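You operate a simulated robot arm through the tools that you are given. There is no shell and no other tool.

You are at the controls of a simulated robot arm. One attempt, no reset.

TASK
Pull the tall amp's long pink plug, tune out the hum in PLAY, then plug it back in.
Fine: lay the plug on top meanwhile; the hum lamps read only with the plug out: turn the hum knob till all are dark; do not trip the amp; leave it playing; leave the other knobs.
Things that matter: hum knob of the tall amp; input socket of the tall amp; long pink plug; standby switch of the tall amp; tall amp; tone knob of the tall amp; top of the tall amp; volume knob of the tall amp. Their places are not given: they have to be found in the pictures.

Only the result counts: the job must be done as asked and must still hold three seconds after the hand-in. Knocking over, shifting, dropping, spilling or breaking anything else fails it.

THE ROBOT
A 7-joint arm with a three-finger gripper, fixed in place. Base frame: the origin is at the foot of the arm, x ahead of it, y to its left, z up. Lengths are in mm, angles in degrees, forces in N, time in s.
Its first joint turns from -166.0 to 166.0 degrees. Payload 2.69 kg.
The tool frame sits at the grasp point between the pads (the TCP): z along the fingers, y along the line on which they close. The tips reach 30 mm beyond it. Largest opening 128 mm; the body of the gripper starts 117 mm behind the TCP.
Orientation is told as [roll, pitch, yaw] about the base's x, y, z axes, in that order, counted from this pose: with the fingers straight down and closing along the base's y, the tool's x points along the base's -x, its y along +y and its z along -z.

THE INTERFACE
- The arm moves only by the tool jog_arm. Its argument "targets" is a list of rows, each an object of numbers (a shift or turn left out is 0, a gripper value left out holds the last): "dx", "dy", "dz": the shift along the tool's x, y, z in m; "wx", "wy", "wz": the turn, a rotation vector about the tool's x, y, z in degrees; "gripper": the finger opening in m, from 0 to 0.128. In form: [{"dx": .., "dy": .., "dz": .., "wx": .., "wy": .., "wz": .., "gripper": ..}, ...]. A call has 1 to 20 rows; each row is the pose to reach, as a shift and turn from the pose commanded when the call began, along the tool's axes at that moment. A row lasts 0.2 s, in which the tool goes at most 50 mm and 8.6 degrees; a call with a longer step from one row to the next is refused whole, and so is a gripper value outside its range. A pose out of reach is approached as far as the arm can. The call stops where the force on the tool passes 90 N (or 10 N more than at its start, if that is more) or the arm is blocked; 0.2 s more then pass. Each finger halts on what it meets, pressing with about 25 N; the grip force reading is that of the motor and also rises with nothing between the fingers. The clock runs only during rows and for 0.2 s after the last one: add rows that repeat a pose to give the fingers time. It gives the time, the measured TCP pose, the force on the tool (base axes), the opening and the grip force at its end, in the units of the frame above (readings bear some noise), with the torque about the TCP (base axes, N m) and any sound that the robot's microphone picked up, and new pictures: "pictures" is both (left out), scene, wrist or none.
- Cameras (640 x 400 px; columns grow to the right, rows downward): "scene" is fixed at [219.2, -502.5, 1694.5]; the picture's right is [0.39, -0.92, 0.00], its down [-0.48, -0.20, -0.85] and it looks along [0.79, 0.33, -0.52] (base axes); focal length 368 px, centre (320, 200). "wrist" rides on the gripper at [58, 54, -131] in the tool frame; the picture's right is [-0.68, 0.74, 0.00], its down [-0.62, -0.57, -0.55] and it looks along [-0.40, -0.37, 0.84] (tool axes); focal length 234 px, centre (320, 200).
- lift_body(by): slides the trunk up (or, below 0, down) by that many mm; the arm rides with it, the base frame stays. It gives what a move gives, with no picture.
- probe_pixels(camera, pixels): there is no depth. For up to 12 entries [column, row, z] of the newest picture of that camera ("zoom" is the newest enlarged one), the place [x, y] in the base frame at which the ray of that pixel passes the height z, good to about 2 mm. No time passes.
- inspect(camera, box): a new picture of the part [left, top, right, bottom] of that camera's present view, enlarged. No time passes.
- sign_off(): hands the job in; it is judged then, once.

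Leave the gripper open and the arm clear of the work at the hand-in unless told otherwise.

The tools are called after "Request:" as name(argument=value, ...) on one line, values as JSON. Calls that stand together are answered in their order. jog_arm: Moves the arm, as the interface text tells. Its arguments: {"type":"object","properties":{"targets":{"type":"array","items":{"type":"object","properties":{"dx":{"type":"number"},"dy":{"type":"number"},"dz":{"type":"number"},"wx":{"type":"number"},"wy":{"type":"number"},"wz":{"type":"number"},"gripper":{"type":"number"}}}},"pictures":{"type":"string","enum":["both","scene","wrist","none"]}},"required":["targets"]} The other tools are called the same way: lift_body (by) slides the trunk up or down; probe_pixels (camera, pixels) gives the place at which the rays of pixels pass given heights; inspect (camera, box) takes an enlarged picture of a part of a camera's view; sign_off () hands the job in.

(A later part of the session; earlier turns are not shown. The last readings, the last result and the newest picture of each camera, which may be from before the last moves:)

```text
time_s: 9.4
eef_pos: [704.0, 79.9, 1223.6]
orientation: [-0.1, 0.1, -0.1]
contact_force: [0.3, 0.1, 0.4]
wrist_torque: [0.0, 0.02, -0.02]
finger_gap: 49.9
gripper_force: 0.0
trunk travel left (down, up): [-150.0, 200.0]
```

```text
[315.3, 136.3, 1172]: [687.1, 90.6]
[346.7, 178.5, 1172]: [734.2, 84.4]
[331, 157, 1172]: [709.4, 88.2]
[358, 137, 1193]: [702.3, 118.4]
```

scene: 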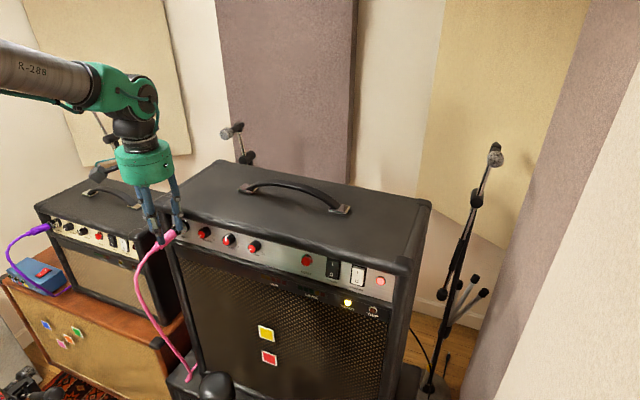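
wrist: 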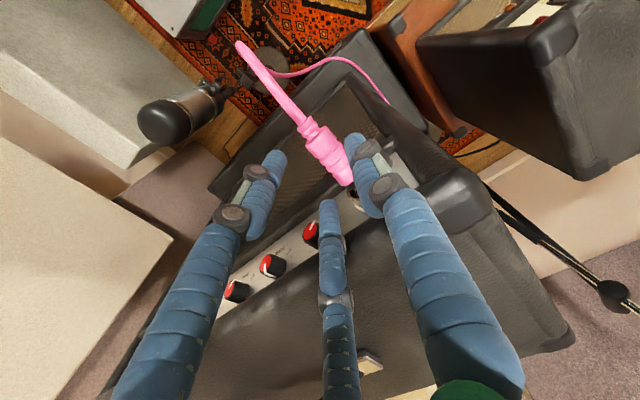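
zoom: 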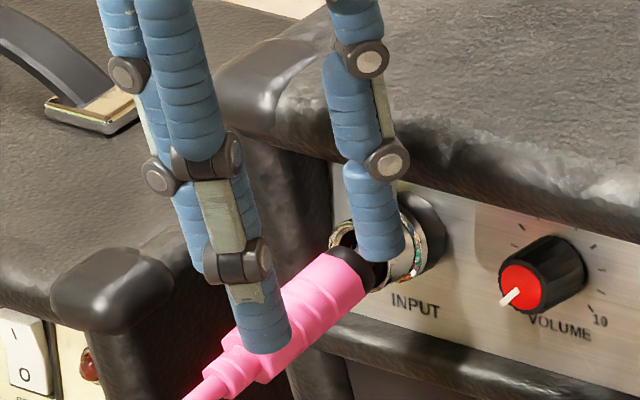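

Positions agree. I'll descend the last 33 mm and close on the handle.

Request:
jog_arm(targets=[{"dz": 0.018}, {"dz": 0.033}, {"dz": 0.033}], pictures="none")

Request:
jog_arm(targets=[{"gripper": 0.04}, {"gripper": 0.03}, {"gripper": 0.02}, {"gripper": 0.02}])

Request:
inspect(camera="wrist", box=[240, 110, 420, 222])

Request:
inspect(camera="scene", box=[130, 200, 210, 250])

```text
time_s: 10.2
eef_pos: [700.8, 81.2, 1189.4]
orientation: [0.0, 0.0, 0.0]
contact_force: [-0.1, 0.1, 0.0]
wrist_torque: [-0.03, 0.0, 0.01]
finger_gap: 50.0
gripper_force: 0.0
trunk travel left (down, up): [-150.0, 200.0]
```

```text
time_s: 11.2
eef_pos: [701.6, 82.0, 1190.0]
orientation: [0.0, 0.0, 0.0]
contact_force: [-0.8, -2.4, -0.3]
wrist_torque: [0.01, 0.07, -0.12]
finger_gap: 31.1
gripper_force: 24.7
trunk travel left (down, up): [-150.0, 200.0]
```

scene: 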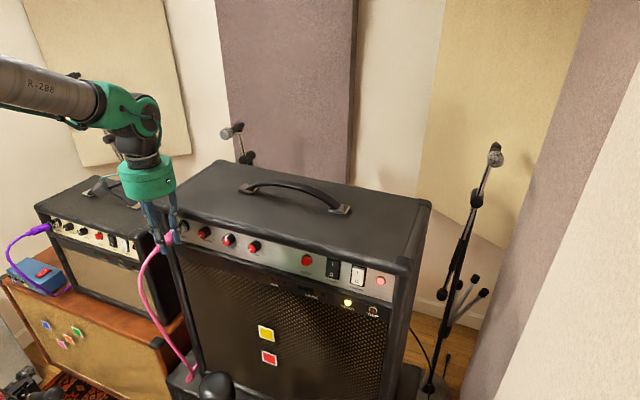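
wrist: 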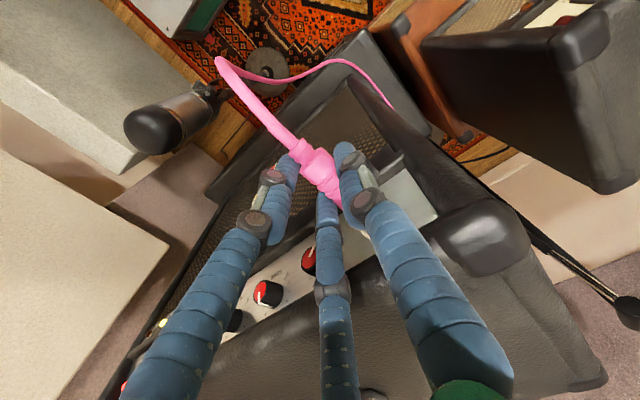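

```text
3.56 times, centred on (330, 166) of wrist
```

zoom: 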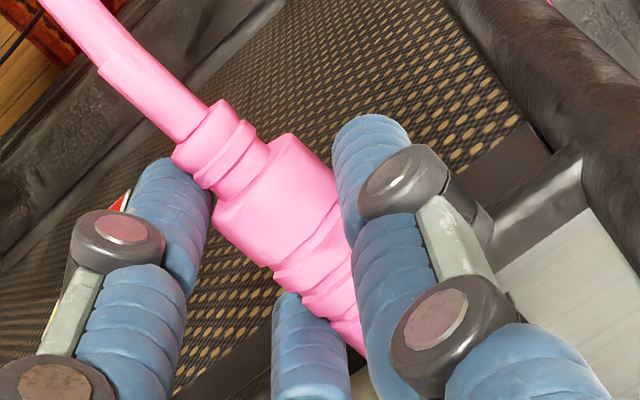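

```text
8.00 times, centred on (170, 225) of scene
```

zoom: 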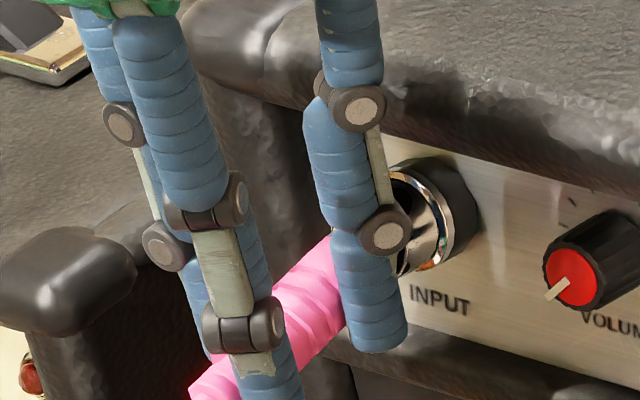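

The grip holds: gap 31 mm, 24.7 N, with the fingers on both sides of the handle. Now I'll pull it straight out along -x, rising slightly with the socket's slope.

Request:
jog_arm(targets=[{"dx": 0.008, "dz": -0.001}, {"dx": 0.02, "dz": -0.002}, {"dx": 0.035, "dz": -0.004}, {"dx": 0.05, "dz": -0.006}, {"dx": 0.065, "dz": -0.008}, {"dx": 0.08, "dz": -0.01}, {"dx": 0.08, "dz": -0.01}])

Request:
inspect(camera="scene", box=[100, 190, 220, 265])

Request:
inspect(camera="wrist", box=[240, 110, 420, 222])

Request:
inspect(camera="scene", box=[260, 250, 400, 330])

```text
time_s: 12.8
eef_pos: [621.9, 80.6, 1199.0]
orientation: [0.1, 0.1, 0.0]
contact_force: [0.1, -0.7, -0.4]
wrist_torque: [0.0, 0.02, 0.02]
finger_gap: 30.1
gripper_force: 24.8
trunk travel left (down, up): [-150.0, 200.0]
```

scene: 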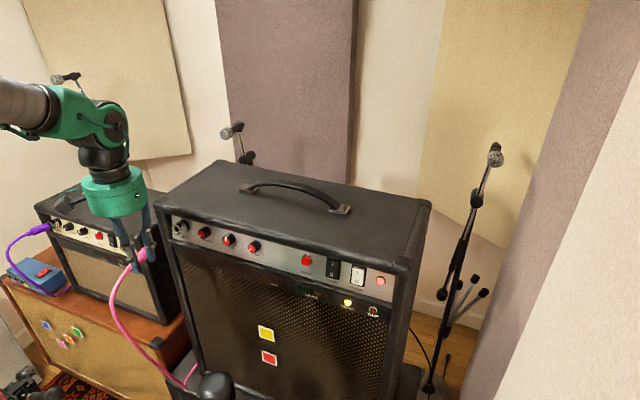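
wrist: 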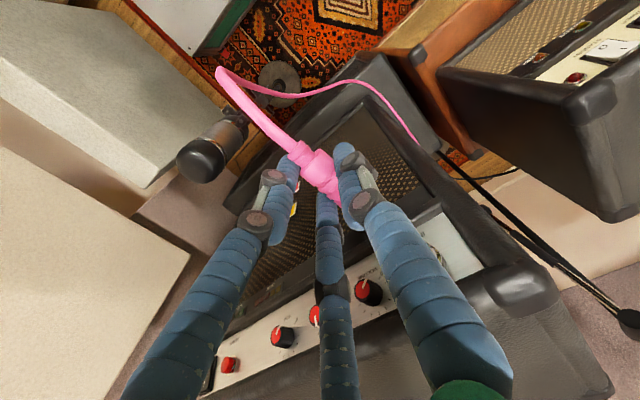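

```text
5.33 times, centred on (160, 228) of scene
```

zoom: 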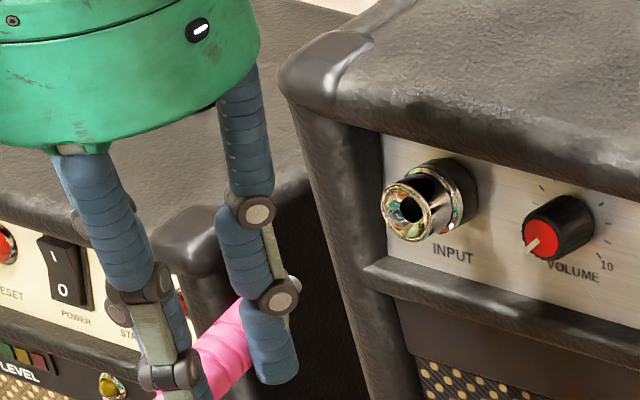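

```text
3.56 times, centred on (330, 166) of wrist
```

zoom: 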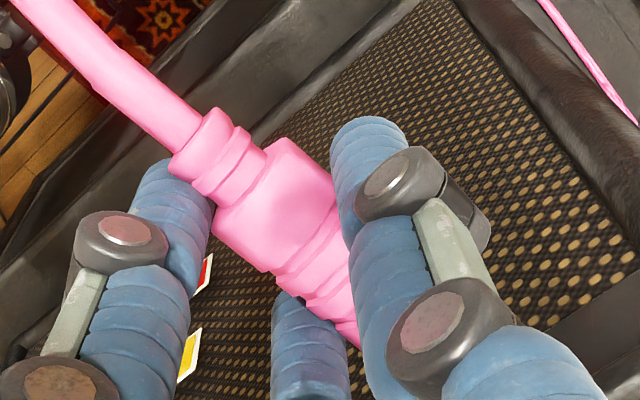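

```text
4.57 times, centred on (330, 290) of scene
```

zoom: 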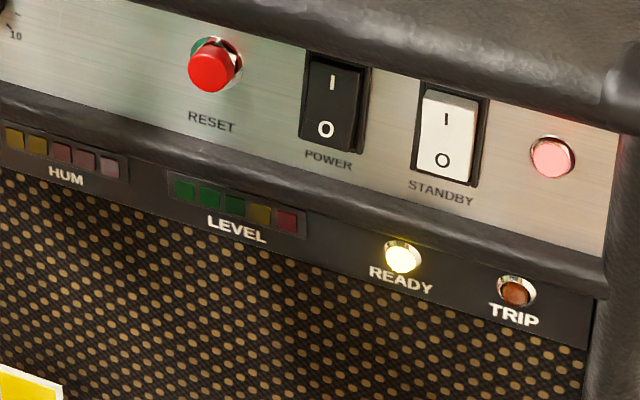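

The plug is out, the lamps are unchanged (READY lit, TRIP dark), and the socket tube is exposed at scene (177,230). I'll zoom in on the socket from both cameras to measure its mouth and axis for re-insertion.

Request:
inspect(camera="scene", box=[164, 214, 212, 244])

Request:
inspect(camera="wrist", box=[340, 200, 480, 288])

```text
13.33 times, centred on (188, 229) of scene
```

zoom: 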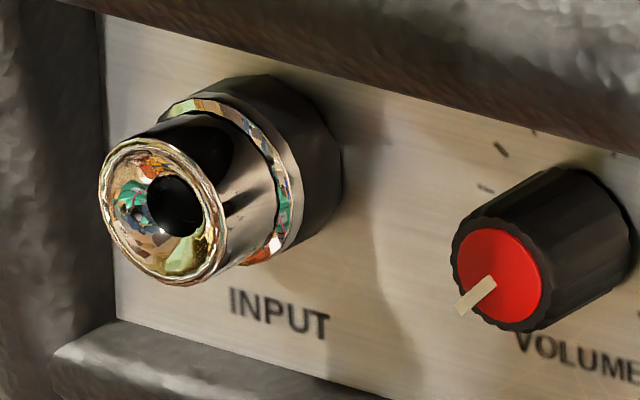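

```text
4.55 times, centred on (410, 244) of wrist
```

zoom: 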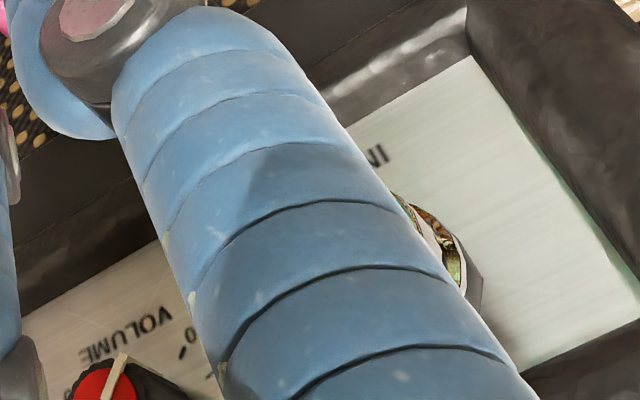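

The socket axis seems to lean roughly 13–15°, and I'll measure it better later. Before carrying the plug up, I'll probe the amp's top edges and the carry handle.

Request:
probe_pixels(camera="scene", pixels=[[158, 204, 1226], [220, 160, 1226], [405, 265, 1226], [430, 204, 1226], [246, 190, 1226], [340, 211, 1226], [235, 222, 1226], [320, 243, 1226], [176.2, 229.9, 1175], [180.9, 227.5, 1175], [176.2, 229.9, 1185], [180.9, 227.5, 1185]])

Request:
inspect(camera="scene", box=[145, 150, 275, 240])

```text
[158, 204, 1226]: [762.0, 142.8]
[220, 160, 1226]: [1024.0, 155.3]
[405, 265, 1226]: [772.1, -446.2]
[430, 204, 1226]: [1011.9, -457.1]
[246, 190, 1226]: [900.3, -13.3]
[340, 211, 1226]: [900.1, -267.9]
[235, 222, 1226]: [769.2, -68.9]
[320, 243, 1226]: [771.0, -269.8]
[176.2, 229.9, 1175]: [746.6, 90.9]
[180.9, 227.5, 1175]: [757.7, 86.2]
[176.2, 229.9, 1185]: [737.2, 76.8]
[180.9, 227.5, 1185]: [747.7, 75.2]
```

```text
4.44 times, centred on (210, 195) of scene
```

zoom: 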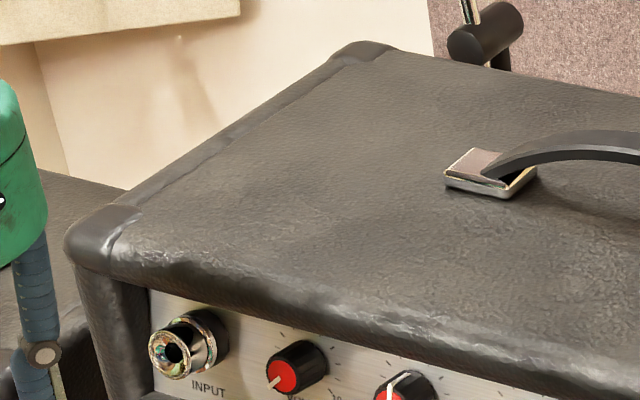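

The top spans x≈762 to 1020 and y≈-455 to 145, with the carry handle around x 900, y -13 to -268. The front-left area is free. I'll raise the plug 100 mm and look.

Request:
jog_arm(targets=[{"dz": -0.025}, {"dz": -0.05}, {"dz": -0.075}, {"dz": -0.1}, {"dz": -0.1}])

Request:
inspect(camera="scene", box=[90, 170, 190, 232])

```text
time_s: 14.0
eef_pos: [623.8, 83.1, 1297.6]
orientation: [0.0, 0.1, 0.1]
contact_force: [0.0, 0.7, 0.1]
wrist_torque: [0.04, -0.04, -0.02]
finger_gap: 29.9
gripper_force: 25.4
trunk travel left (down, up): [-150.0, 200.0]
```

scene: 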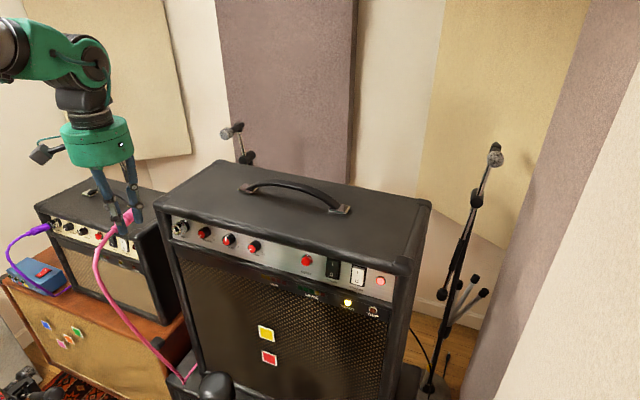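
wrist: 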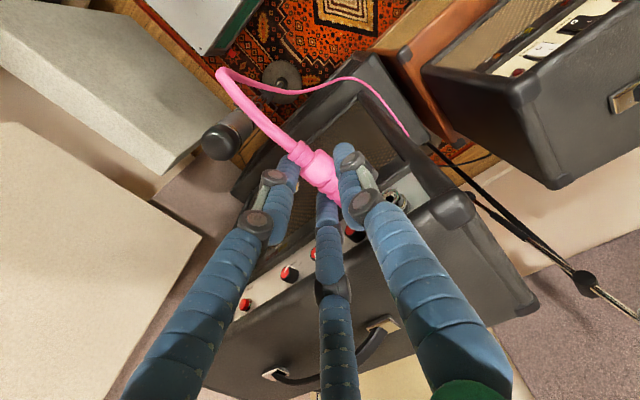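

```text
6.40 times, centred on (140, 201) of scene
```

zoom: 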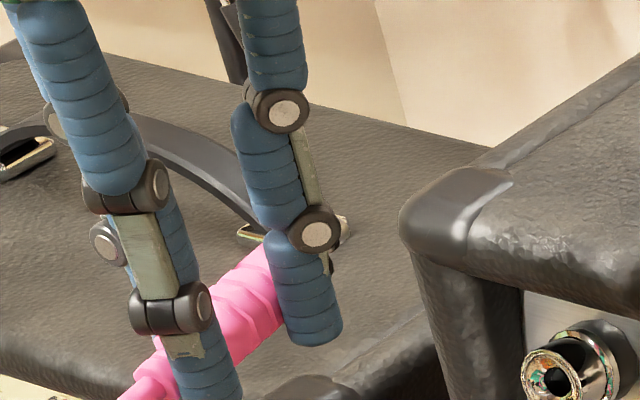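

The socket is now visible in the wrist view at about (397,200), so I'll measure it before carrying on.

Request:
inspect(camera="wrist", box=[370, 180, 430, 217])

Request:
inspect(camera="wrist", box=[220, 210, 380, 320])

```text
10.67 times, centred on (400, 198) of wrist
```

zoom: 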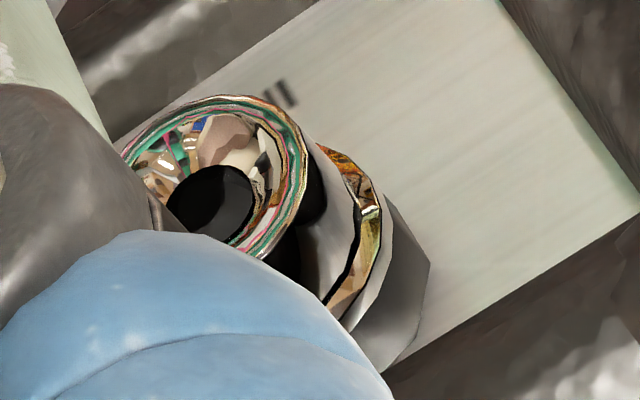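

```text
3.64 times, centred on (300, 265) of wrist
```

zoom: 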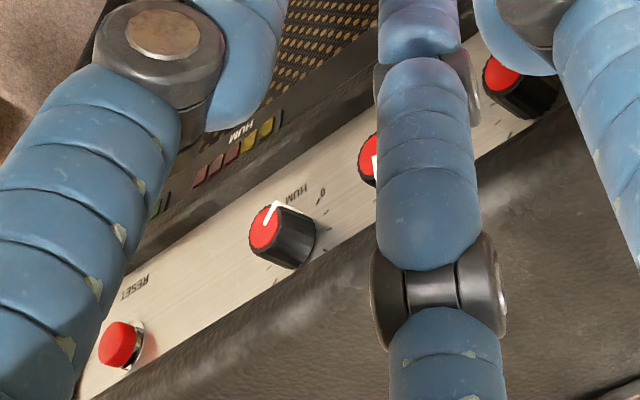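

Request:
probe_pixels(camera="wrist", pixels=[[390, 196.1, 1170], [390, 196.1, 1180], [390, 196.1, 1190], [290, 273.5, 1170], [290, 273.5, 1180]])

Request:
inspect(camera="scene", box=[228, 229, 276, 259])

```text
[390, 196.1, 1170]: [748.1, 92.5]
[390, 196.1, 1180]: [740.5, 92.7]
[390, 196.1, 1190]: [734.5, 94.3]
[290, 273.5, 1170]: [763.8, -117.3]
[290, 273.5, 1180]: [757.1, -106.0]
```

```text
13.33 times, centred on (252, 244) of scene
```

zoom: 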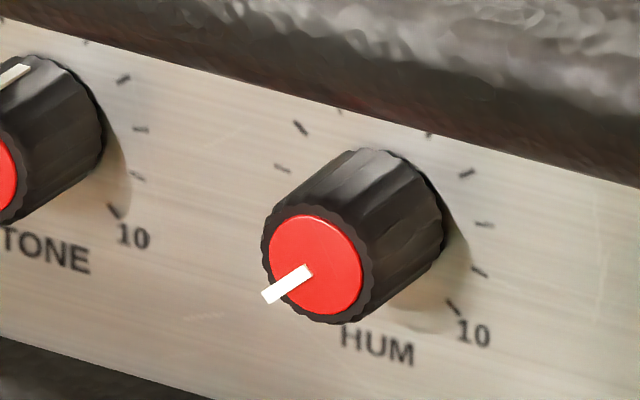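

The socket mouth is at about (746.5, 92.5, 1174), and the axis leans about 10°. Now I'll carry the plug forward 200 mm over the amp's front-left top, with plug-bottom clearance of about 40 mm.

Request:
jog_arm(targets=[{"dx": -0.03}, {"dx": -0.06}, {"dx": -0.09}, {"dx": -0.12}, {"dx": -0.15}, {"dx": -0.18}, {"dx": -0.205}, {"dx": -0.205}])

Request:
inspect(camera="scene", box=[150, 140, 270, 230])

Request:
inspect(camera="wrist", box=[240, 110, 420, 222])

```text
time_s: 15.8
eef_pos: [830.0, 81.4, 1299.5]
orientation: [0.0, 0.0, 0.1]
contact_force: [0.2, -0.6, -0.4]
wrist_torque: [0.0, 0.06, 0.0]
finger_gap: 30.1
gripper_force: 25.2
trunk travel left (down, up): [-150.0, 200.0]
```

scene: 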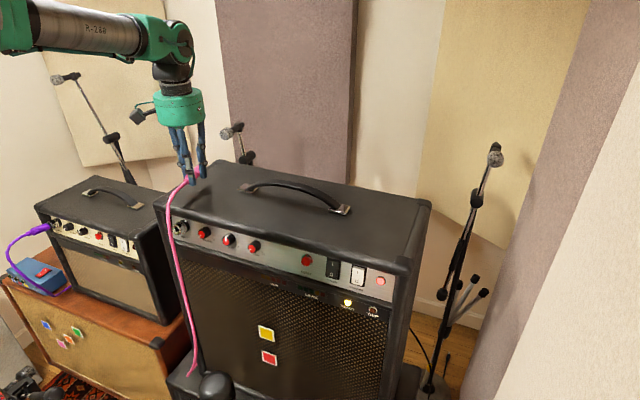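
wrist: 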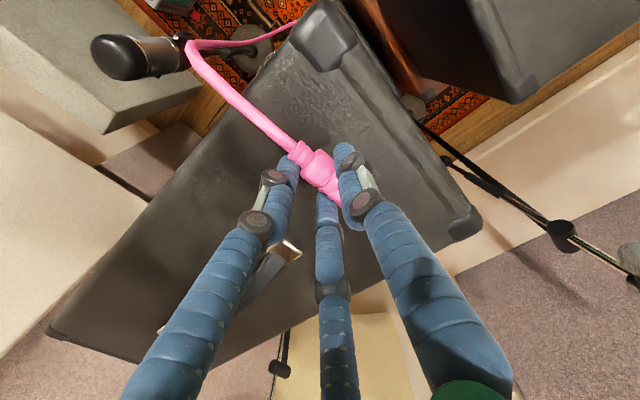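

```text
4.44 times, centred on (210, 185) of scene
```

zoom: 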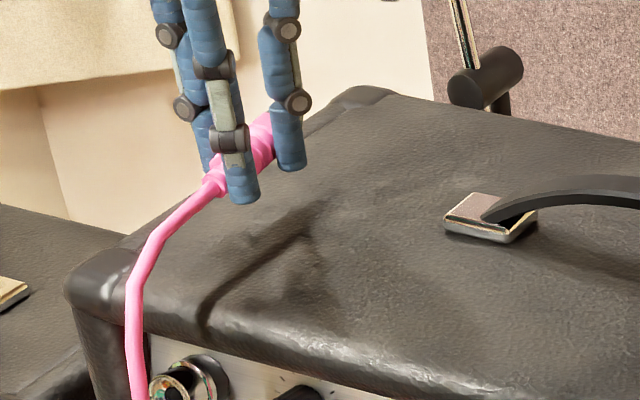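

```text
3.56 times, centred on (330, 166) of wrist
```

zoom: 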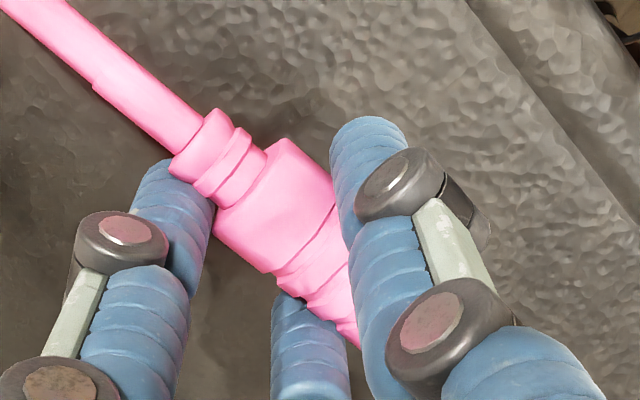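

The plug hangs over the free area. I'll lower 36 mm, then feel for contact in small steps.

Request:
jog_arm(targets=[{"dz": 0.018}, {"dz": 0.036}, {"dz": 0.036}], pictures="scene")

Request:
inspect(camera="scene", box=[160, 150, 240, 200])

```text
time_s: 16.6
eef_pos: [828.6, 80.2, 1265.7]
orientation: [0.0, -0.3, 0.1]
contact_force: [1.7, 1.5, 19.7]
wrist_torque: [0.07, 0.23, -0.02]
finger_gap: 29.8
gripper_force: 25.1
trunk travel left (down, up): [-150.0, 200.0]
```

scene: 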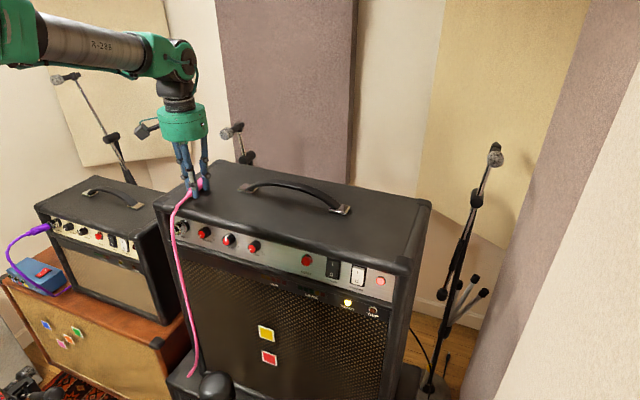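

```text
8.00 times, centred on (200, 175) of scene
```

zoom: 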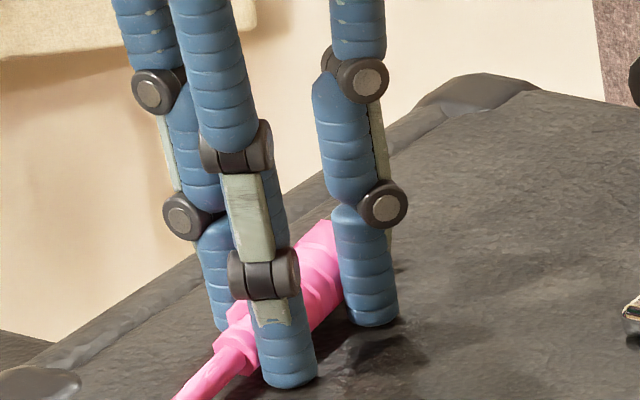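

Contact at TCP z 1265.7 with about 20 N up, so the plug or fingertips are on the leather. I'll ease up 3 mm and then open the fingers gently to 50 mm.

Request:
jog_arm(targets=[{"dz": -0.003}, {"dz": -0.003}], pictures="none")

Request:
jog_arm(targets=[{"gripper": 0.036}, {"gripper": 0.044}, {"gripper": 0.052}, {"gripper": 0.052}])

Request:
inspect(camera="scene", box=[160, 150, 240, 200])

Request:
inspect(camera="wrist", box=[240, 110, 420, 222])

```text
time_s: 17.2
eef_pos: [826.7, 79.7, 1265.0]
orientation: [0.0, 0.0, 0.0]
contact_force: [2.1, 0.0, 12.9]
wrist_torque: [0.07, 0.15, -0.03]
finger_gap: 29.6
gripper_force: 25.0
trunk travel left (down, up): [-150.0, 200.0]
```

```text
time_s: 18.2
eef_pos: [827.8, 80.1, 1265.1]
orientation: [0.0, 0.0, -0.1]
contact_force: [1.4, 0.6, 1.4]
wrist_torque: [0.0, -0.01, -0.04]
finger_gap: 52.7
gripper_force: 0.1
trunk travel left (down, up): [-150.0, 200.0]
```

scene: 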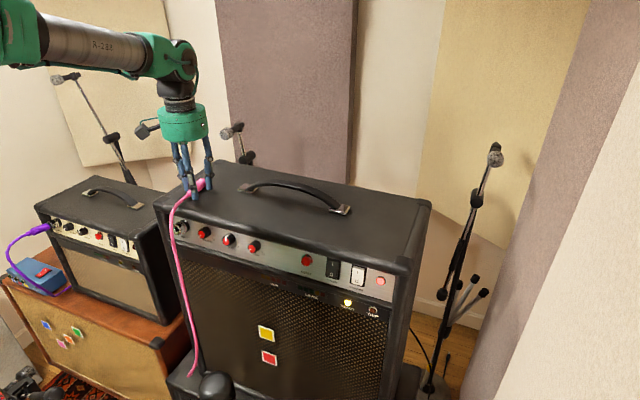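
wrist: 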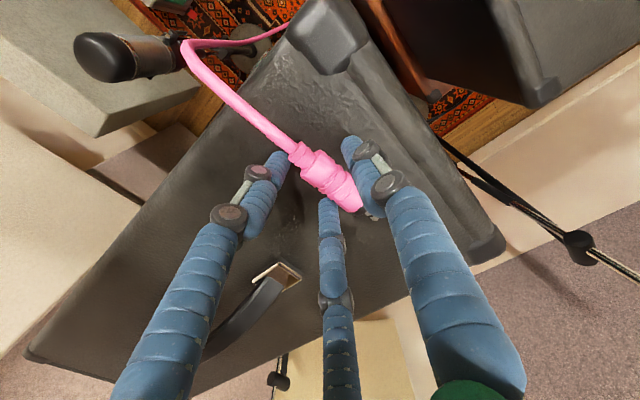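

```text
8.00 times, centred on (200, 175) of scene
```

zoom: 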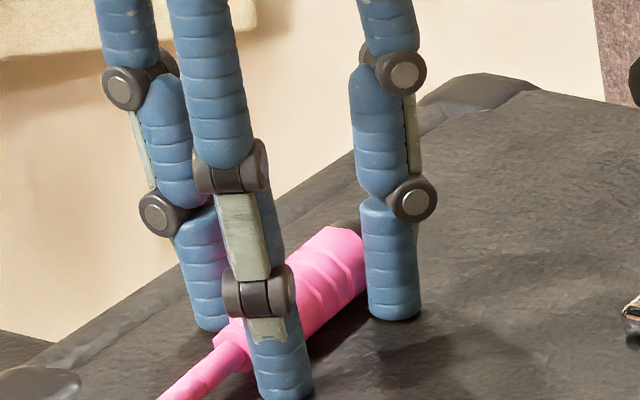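

```text
3.56 times, centred on (330, 166) of wrist
```

zoom: 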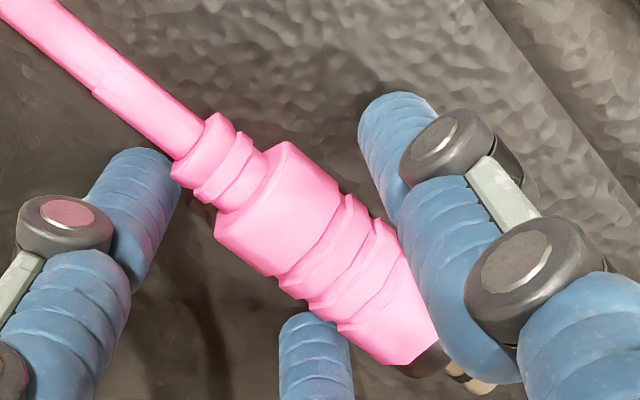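

The plug is lying on the top and the fingers are clear of it. I'll open a little more and rise straight up.

Request:
jog_arm(targets=[{"dz": -0.003, "gripper": 0.06}, {"dz": -0.006, "gripper": 0.066}, {"dz": -0.025}, {"dz": -0.055}, {"dz": -0.09}, {"dz": -0.12}, {"dz": -0.12}])

Request:
inspect(camera="scene", box=[150, 150, 250, 212])

Request:
inspect(camera="wrist", box=[240, 60, 420, 172])

```text
time_s: 19.8
eef_pos: [827.9, 81.6, 1383.6]
orientation: [0.0, 0.0, 0.1]
contact_force: [0.6, -0.5, 0.0]
wrist_torque: [-0.01, -0.01, 0.0]
finger_gap: 66.2
gripper_force: 0.1
trunk travel left (down, up): [-150.0, 200.0]
```

scene: 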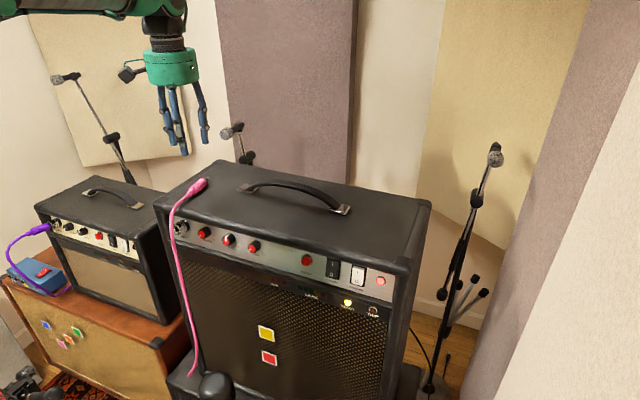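
wrist: 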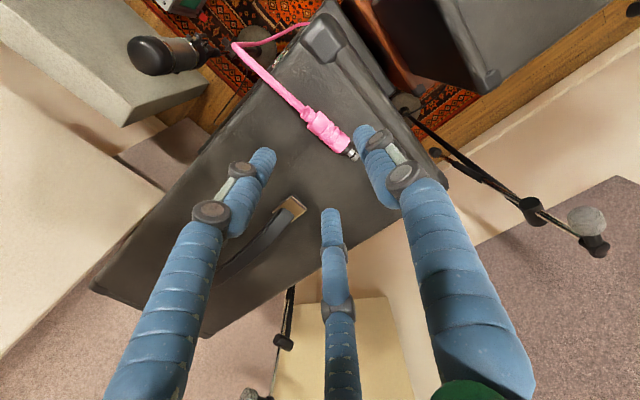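

```text
6.40 times, centred on (200, 181) of scene
```

zoom: 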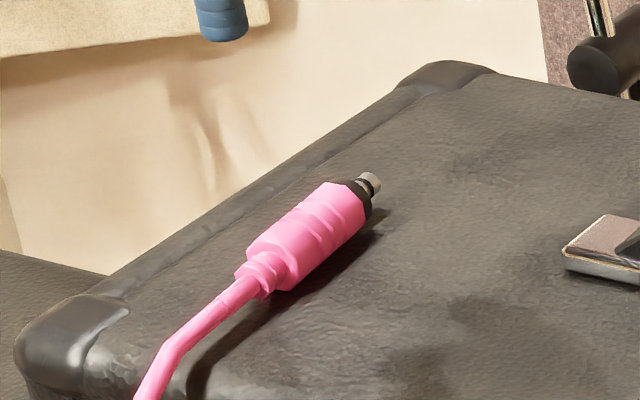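

```text
3.56 times, centred on (330, 116) of wrist
```

zoom: 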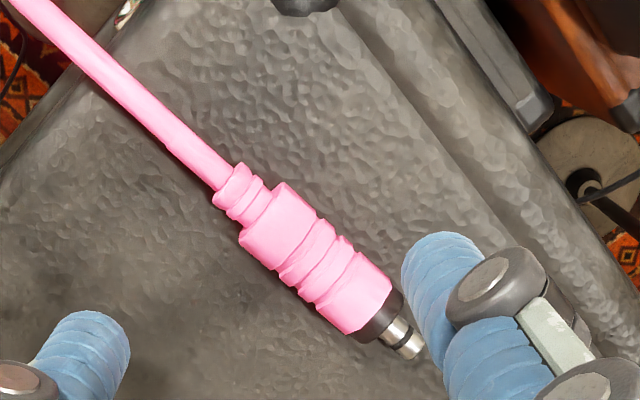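

The plug rests stably on the top, with its short metal tip pointing back. I'll record its resting pose.

Request:
probe_pixels(camera="wrist", pixels=[[313.6, 119, 1246], [343.4, 147.2, 1246], [355.8, 157.8, 1246], [313.6, 119, 1236], [343.4, 147.2, 1236]])

Request:
probe_pixels(camera="scene", pixels=[[192.5, 192.5, 1246], [204.3, 181.6, 1246], [192.5, 192.5, 1236], [204.3, 181.6, 1236], [207.9, 179.2, 1246]])

```text
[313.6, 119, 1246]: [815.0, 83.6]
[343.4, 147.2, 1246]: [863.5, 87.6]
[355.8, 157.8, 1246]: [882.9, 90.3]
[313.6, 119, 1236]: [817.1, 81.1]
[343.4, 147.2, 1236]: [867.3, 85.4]
```

```text
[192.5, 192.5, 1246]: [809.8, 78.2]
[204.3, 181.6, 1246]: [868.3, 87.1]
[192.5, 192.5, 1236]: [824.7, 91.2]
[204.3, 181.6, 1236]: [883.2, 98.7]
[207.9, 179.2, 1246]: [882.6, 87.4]
```

The plug's resting pose is handle rear (814,83), front (864,87), tip (883,90), with axis z≈1244. Next comes the standby switch at about (771,-354): the "I" half is near z 1176 and "O" near z 1151. I'll back the arm off in front of the panel and pitch the tool to -80° so it's normal to the leaning panel.

Request:
jog_arm(targets=[{"dx": 0.019, "dy": -0.036, "dz": 0.0, "wy": -6.67}, {"dx": 0.038, "dy": -0.072, "dz": 0.0, "wy": -13.33}, {"dx": 0.057, "dy": -0.108, "dz": 0.005, "wy": -20}, {"dx": 0.076, "dy": -0.145, "dz": 0.01, "wy": -26.67}, {"dx": 0.095, "dy": -0.18, "dz": 0.02, "wy": -33.33}, {"dx": 0.114, "dy": -0.217, "dz": 0.03, "wy": -40}, {"dx": 0.133, "dy": -0.253, "dz": 0.04, "wy": -46.67}, {"dx": 0.152, "dy": -0.29, "dz": 0.05, "wy": -53.33}, {"dx": 0.171, "dy": -0.326, "dz": 0.06, "wy": -60}, {"dx": 0.19, "dy": -0.362, "dz": 0.07, "wy": -66.67}, {"dx": 0.209, "dy": -0.4, "dz": 0.08, "wy": -73.33}, {"dx": 0.228, "dy": -0.436, "dz": 0.084, "wy": -80}, {"dx": 0.228, "dy": -0.436, "dz": 0.084, "wy": -80}])

```text
time_s: 22.6
eef_pos: [604.1, -356.8, 1301.2]
orientation: [0.0, -80.2, 0.0]
contact_force: [1.0, -1.5, -0.5]
wrist_torque: [0.0, -0.04, 0.07]
finger_gap: 65.7
gripper_force: 0.0
trunk travel left (down, up): [-150.0, 200.0]
```

scene: 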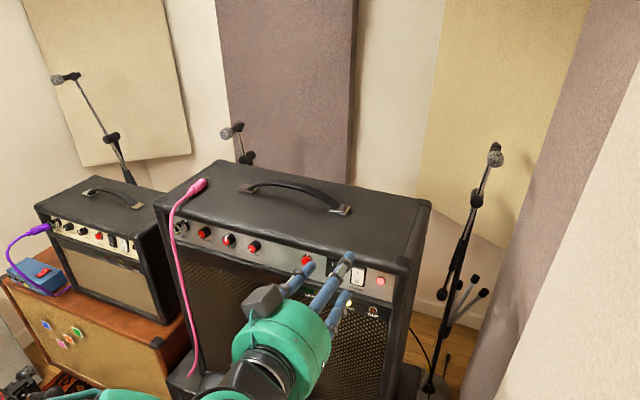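
wrist: 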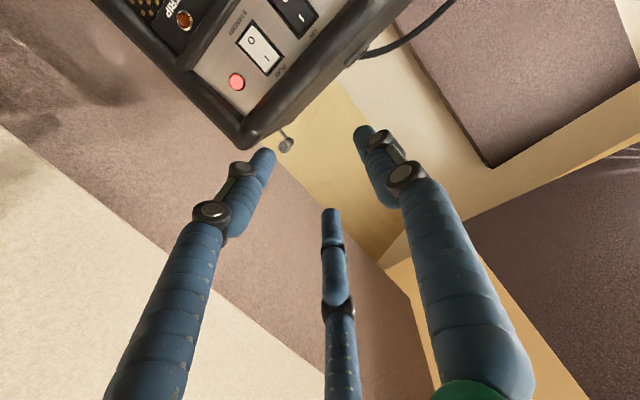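

The wrist camera now sees the switch from below, with a "PLAY" label above it. I'll zoom in.

Request:
inspect(camera="wrist", box=[210, 0, 340, 110])

```text
3.64 times, centred on (275, 55) of wrist
```

zoom: 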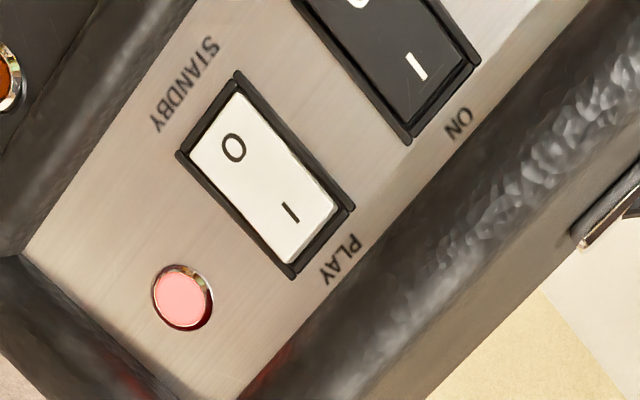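

Request:
probe_pixels(camera="wrist", pixels=[[266.8, 58.3, 1165], [266.8, 58.3, 1175], [266.8, 58.3, 1185], [251.1, 40.7, 1145], [251.1, 40.7, 1155], [251.1, 40.7, 1165]])

Request:
probe_pixels(camera="scene", pixels=[[357.5, 272.25, 1165], [357.5, 272.25, 1175], [357.5, 272.25, 1185], [356.75, 281.25, 1145], [356.75, 281.25, 1155], [356.75, 281.25, 1165]])

```text
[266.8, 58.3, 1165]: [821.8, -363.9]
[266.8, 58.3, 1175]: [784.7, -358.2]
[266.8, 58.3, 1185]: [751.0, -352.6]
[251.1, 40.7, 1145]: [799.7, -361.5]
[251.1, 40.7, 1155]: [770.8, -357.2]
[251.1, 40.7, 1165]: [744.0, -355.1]
```

```text
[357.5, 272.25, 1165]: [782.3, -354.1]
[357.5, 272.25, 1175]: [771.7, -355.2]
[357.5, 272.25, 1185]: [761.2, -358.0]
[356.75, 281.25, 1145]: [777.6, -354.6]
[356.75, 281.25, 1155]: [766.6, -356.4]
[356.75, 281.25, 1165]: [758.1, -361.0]
```

Triangulated: the "I" mark is at about (766,-356,1180) and "O" at about (764,-357,1157). I'll roll the tool -90° so the single finger points down and open fully. Then that one finger can press the rocker while the other two stay above the amp top.

Request:
jog_arm(targets=[{"wz": -8.2, "gripper": 0.128}, {"wz": -16.4}, {"wz": -24.6}, {"wz": -32.8}, {"wz": -41}, {"wz": -49.2}, {"wz": -57.4}, {"wz": -65.6}, {"wz": -73.8}, {"wz": -82}, {"wz": -90}, {"wz": -90}])

Request:
inspect(camera="scene", box=[220, 210, 400, 350])

```text
time_s: 25.2
eef_pos: [610.9, -324.0, 1417.3]
orientation: [-73.7, -4.2, 87.4]
contact_force: [-0.4, 0.6, 0.3]
wrist_torque: [-0.04, 0.01, -0.03]
finger_gap: 128.0
gripper_force: 0.0
out of reach, approached as far as the arm can: row 7, 8, 9, 10, 11, 12
trunk travel left (down, up): [-150.0, 200.0]
```

scene: 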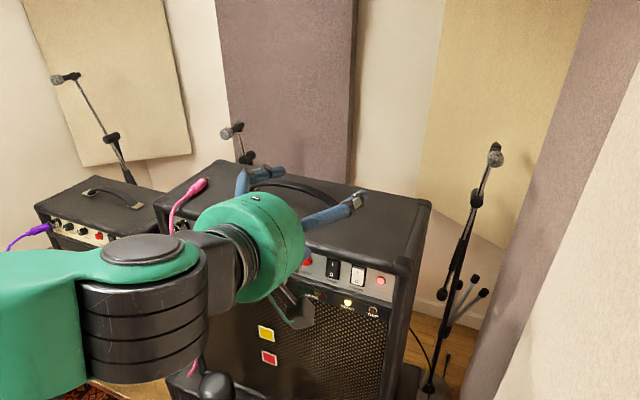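
wrist: 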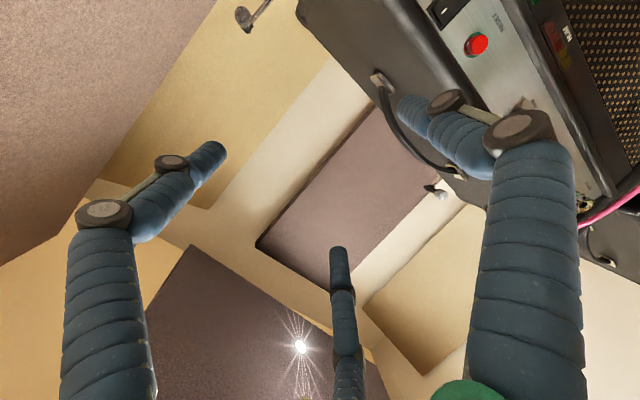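

```text
2.86 times, centred on (310, 280) of scene
```

zoom: 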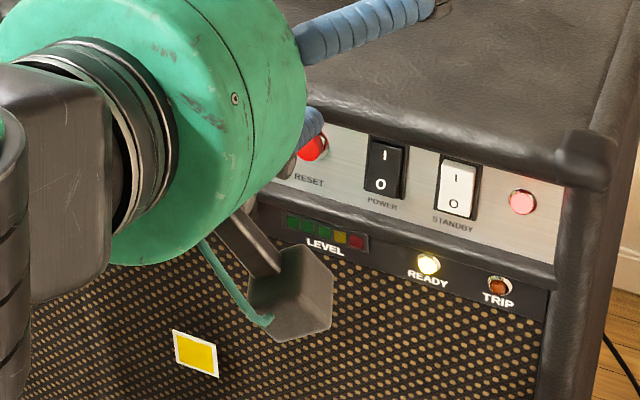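

That roll was out of reach, and the arm drifted up to z 1417 without touching anything. I'll roll back the same way to the reachable pose and use a different finger, since a +30° roll puts one of the pair fingers straight down.

Request:
jog_arm(targets=[{"wz": 8.2}, {"wz": 16.4}, {"wz": 24.6}, {"wz": 32.8}, {"wz": 41}, {"wz": 49.2}, {"wz": 57.4}, {"wz": 65.6}, {"wz": 73.8}, {"wz": 82}, {"wz": 90}, {"wz": 90}])

```text
time_s: 27.8
eef_pos: [612.4, -323.4, 1412.2]
orientation: [14.9, -73.0, -17.0]
contact_force: [-0.2, -0.2, -0.1]
wrist_torque: [0.0, -0.01, -0.01]
finger_gap: 128.1
gripper_force: 0.1
trunk travel left (down, up): [-150.0, 200.0]
```

scene: 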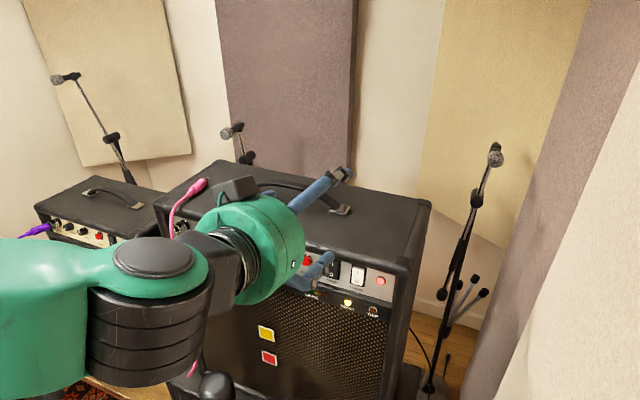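
wrist: 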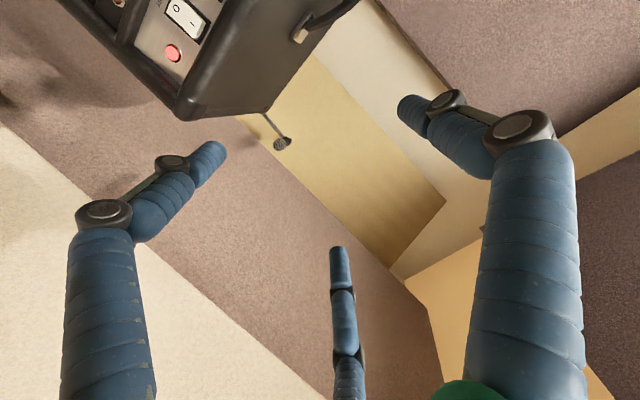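

Only the orientation came back; the arm is at (612,-323,1412) and slightly skewed. I worked out the correction: turn (-3.25,-5.7,25.1)° and move to (640,-356,1300), with the panel normal and one finger straight down.

Request:
jog_arm(targets=[{"dx": 0.0193, "dy": -0.0079, "dz": 0.0118, "wx": -0.65, "wy": -1.14, "wz": 5.02}, {"dx": 0.0386, "dy": -0.0158, "dz": 0.0235, "wx": -1.3, "wy": -2.28, "wz": 10.04}, {"dx": 0.058, "dy": -0.0237, "dz": 0.0353, "wx": -1.95, "wy": -3.43, "wz": 15.06}, {"dx": 0.0773, "dy": -0.0316, "dz": 0.047, "wx": -2.6, "wy": -4.57, "wz": 20.08}, {"dx": 0.0966, "dy": -0.0395, "dz": 0.0588, "wx": -3.25, "wy": -5.71, "wz": 25.1}, {"dx": 0.0966, "dy": -0.0395, "dz": 0.0588, "wx": -3.25, "wy": -5.71, "wz": 25.1}])

Request:
inspect(camera="scene", box=[240, 200, 420, 320])

```text
time_s: 29.2
eef_pos: [642.4, -355.3, 1300.8]
orientation: [70.5, -58.6, -73.1]
contact_force: [-0.2, -0.4, -0.5]
wrist_torque: [0.01, -0.06, 0.07]
finger_gap: 128.1
gripper_force: 0.1
trunk travel left (down, up): [-150.0, 200.0]
```

scene: 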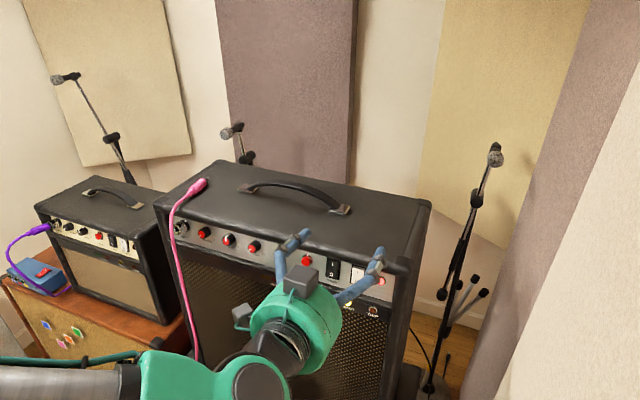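
wrist: 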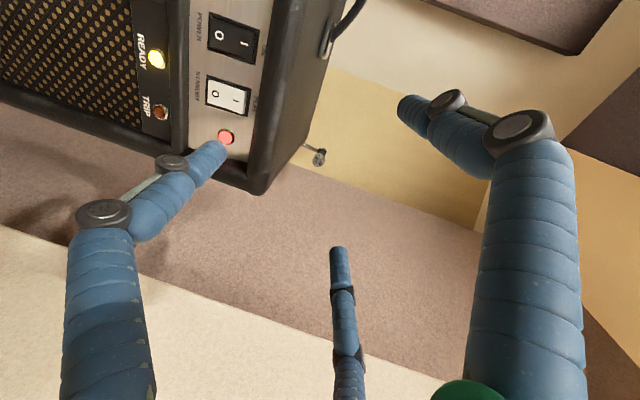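

```text
3.33 times, centred on (330, 260) of scene
```

zoom: 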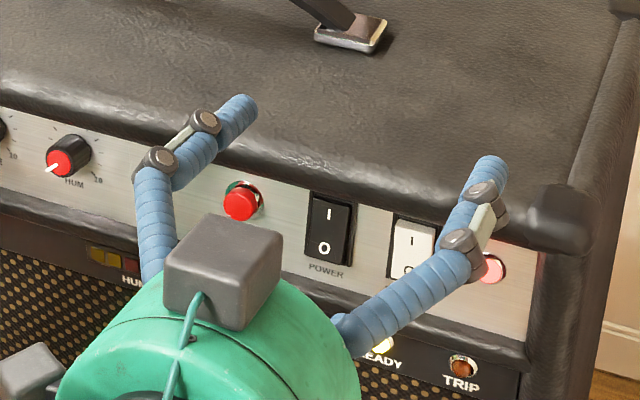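

Orientation is as planned, with two fingers up and one straight down. Moving to a pre-press pose about 25 mm short of the rocker.

Request:
jog_arm(targets=[{"dx": 0.0069, "dy": -0.0042, "dz": 0.0285}, {"dx": 0.0138, "dy": -0.0085, "dz": 0.057}, {"dx": 0.0207, "dy": -0.0127, "dz": 0.0856}, {"dx": 0.0207, "dy": -0.0127, "dz": 0.0856}])

Request:
inspect(camera="wrist", box=[130, 60, 290, 180])

Request:
inspect(camera="scene", box=[280, 230, 400, 320])

```text
time_s: 30.2
eef_pos: [720.6, -355.0, 1261.0]
orientation: [70.3, -58.6, -73.1]
contact_force: [-0.2, -0.5, 0.2]
wrist_torque: [0.0, -0.04, -0.04]
finger_gap: 128.1
gripper_force: 0.0
trunk travel left (down, up): [-150.0, 200.0]
```

scene: 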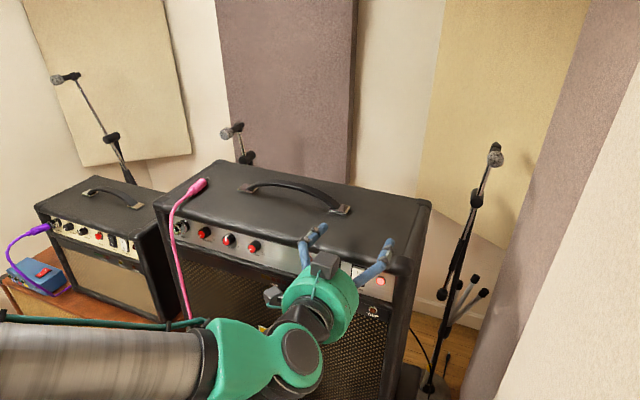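
wrist: 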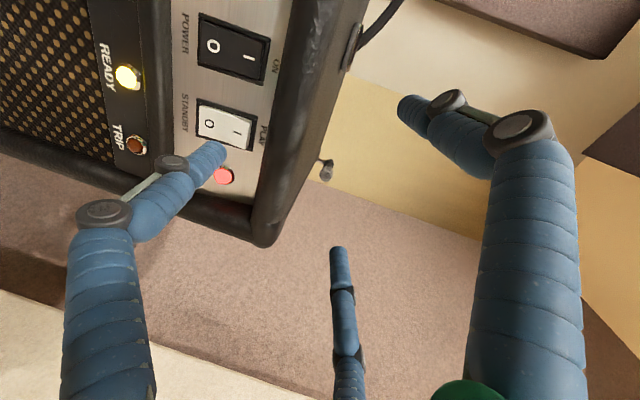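

```text
3.33 times, centred on (210, 120) of wrist
```

zoom: 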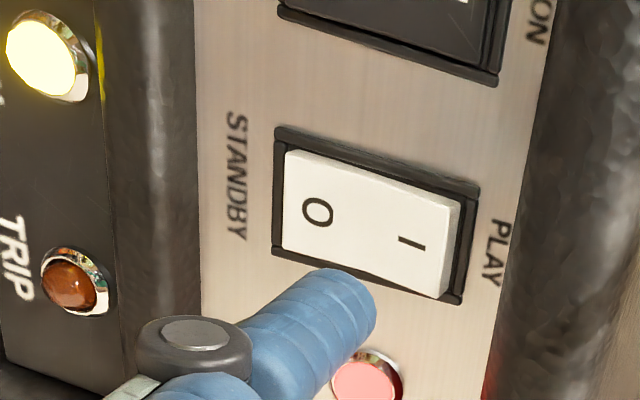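

```text
4.44 times, centred on (340, 275) of scene
```

zoom: 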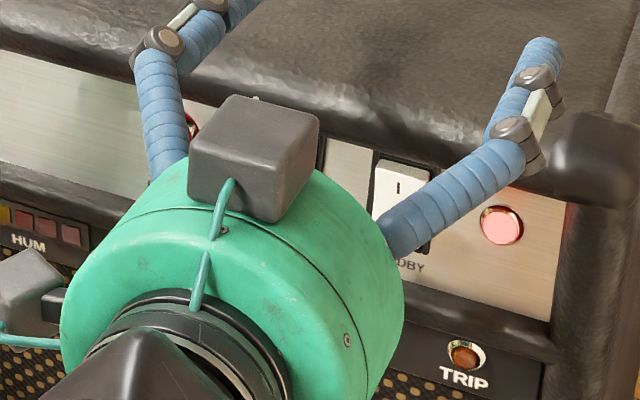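

In the wrist view the finger's line meets the "I" mark almost exactly (zoom about (396,243) against the mark at (412,243)). The "I" end is clearly the raised one. I'll press forward in small steps.

Request:
jog_arm(targets=[{"dx": -0.001, "dy": 0.001, "dz": 0.01}, {"dx": -0.001, "dy": 0.001, "dz": 0.02}, {"dx": -0.001, "dy": 0.001, "dz": 0.023}], pictures="wrist")

Request:
inspect(camera="wrist", box=[130, 60, 290, 180])

```text
time_s: 31.0
eef_pos: [743.2, -355.2, 1258.2]
orientation: [70.4, -58.6, -73.0]
contact_force: [0.5, -0.4, -0.3]
wrist_torque: [-0.02, -0.04, 0.03]
finger_gap: 127.8
gripper_force: 0.1
trunk travel left (down, up): [-150.0, 200.0]
```

wrist: 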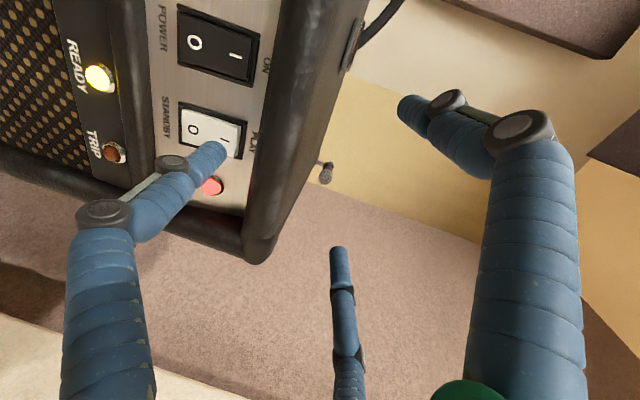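

```text
3.33 times, centred on (210, 120) of wrist
```

zoom: 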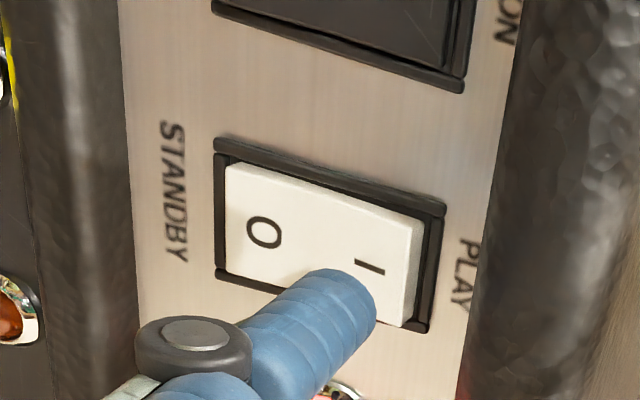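

Request:
jog_arm(targets=[{"dz": 0.003}, {"dz": 0.006}, {"dz": 0.008}], pictures="wrist")

Request:
inspect(camera="wrist", box=[130, 60, 290, 180])

```text
time_s: 31.8
eef_pos: [751.3, -355.3, 1257.4]
orientation: [70.4, -58.5, -73.0]
contact_force: [0.7, -0.3, 0.8]
wrist_torque: [0.04, 0.0, 0.0]
finger_gap: 128.0
gripper_force: 0.1
trunk travel left (down, up): [-150.0, 200.0]
```

wrist: 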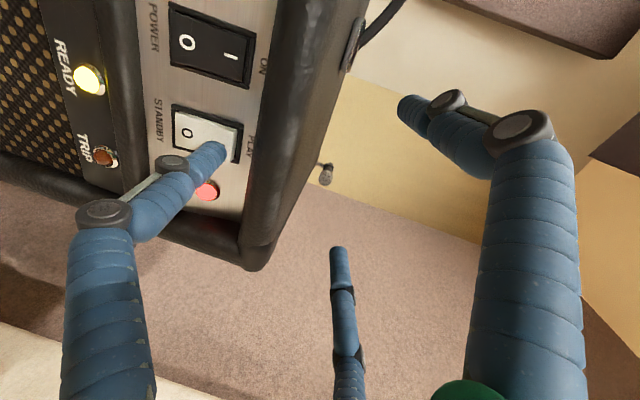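

```text
3.33 times, centred on (210, 120) of wrist
```

zoom: 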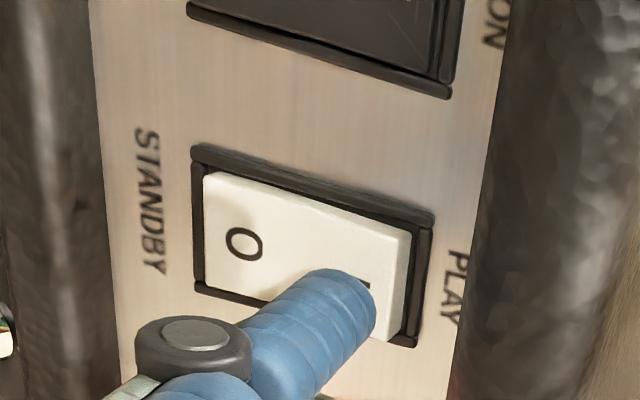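

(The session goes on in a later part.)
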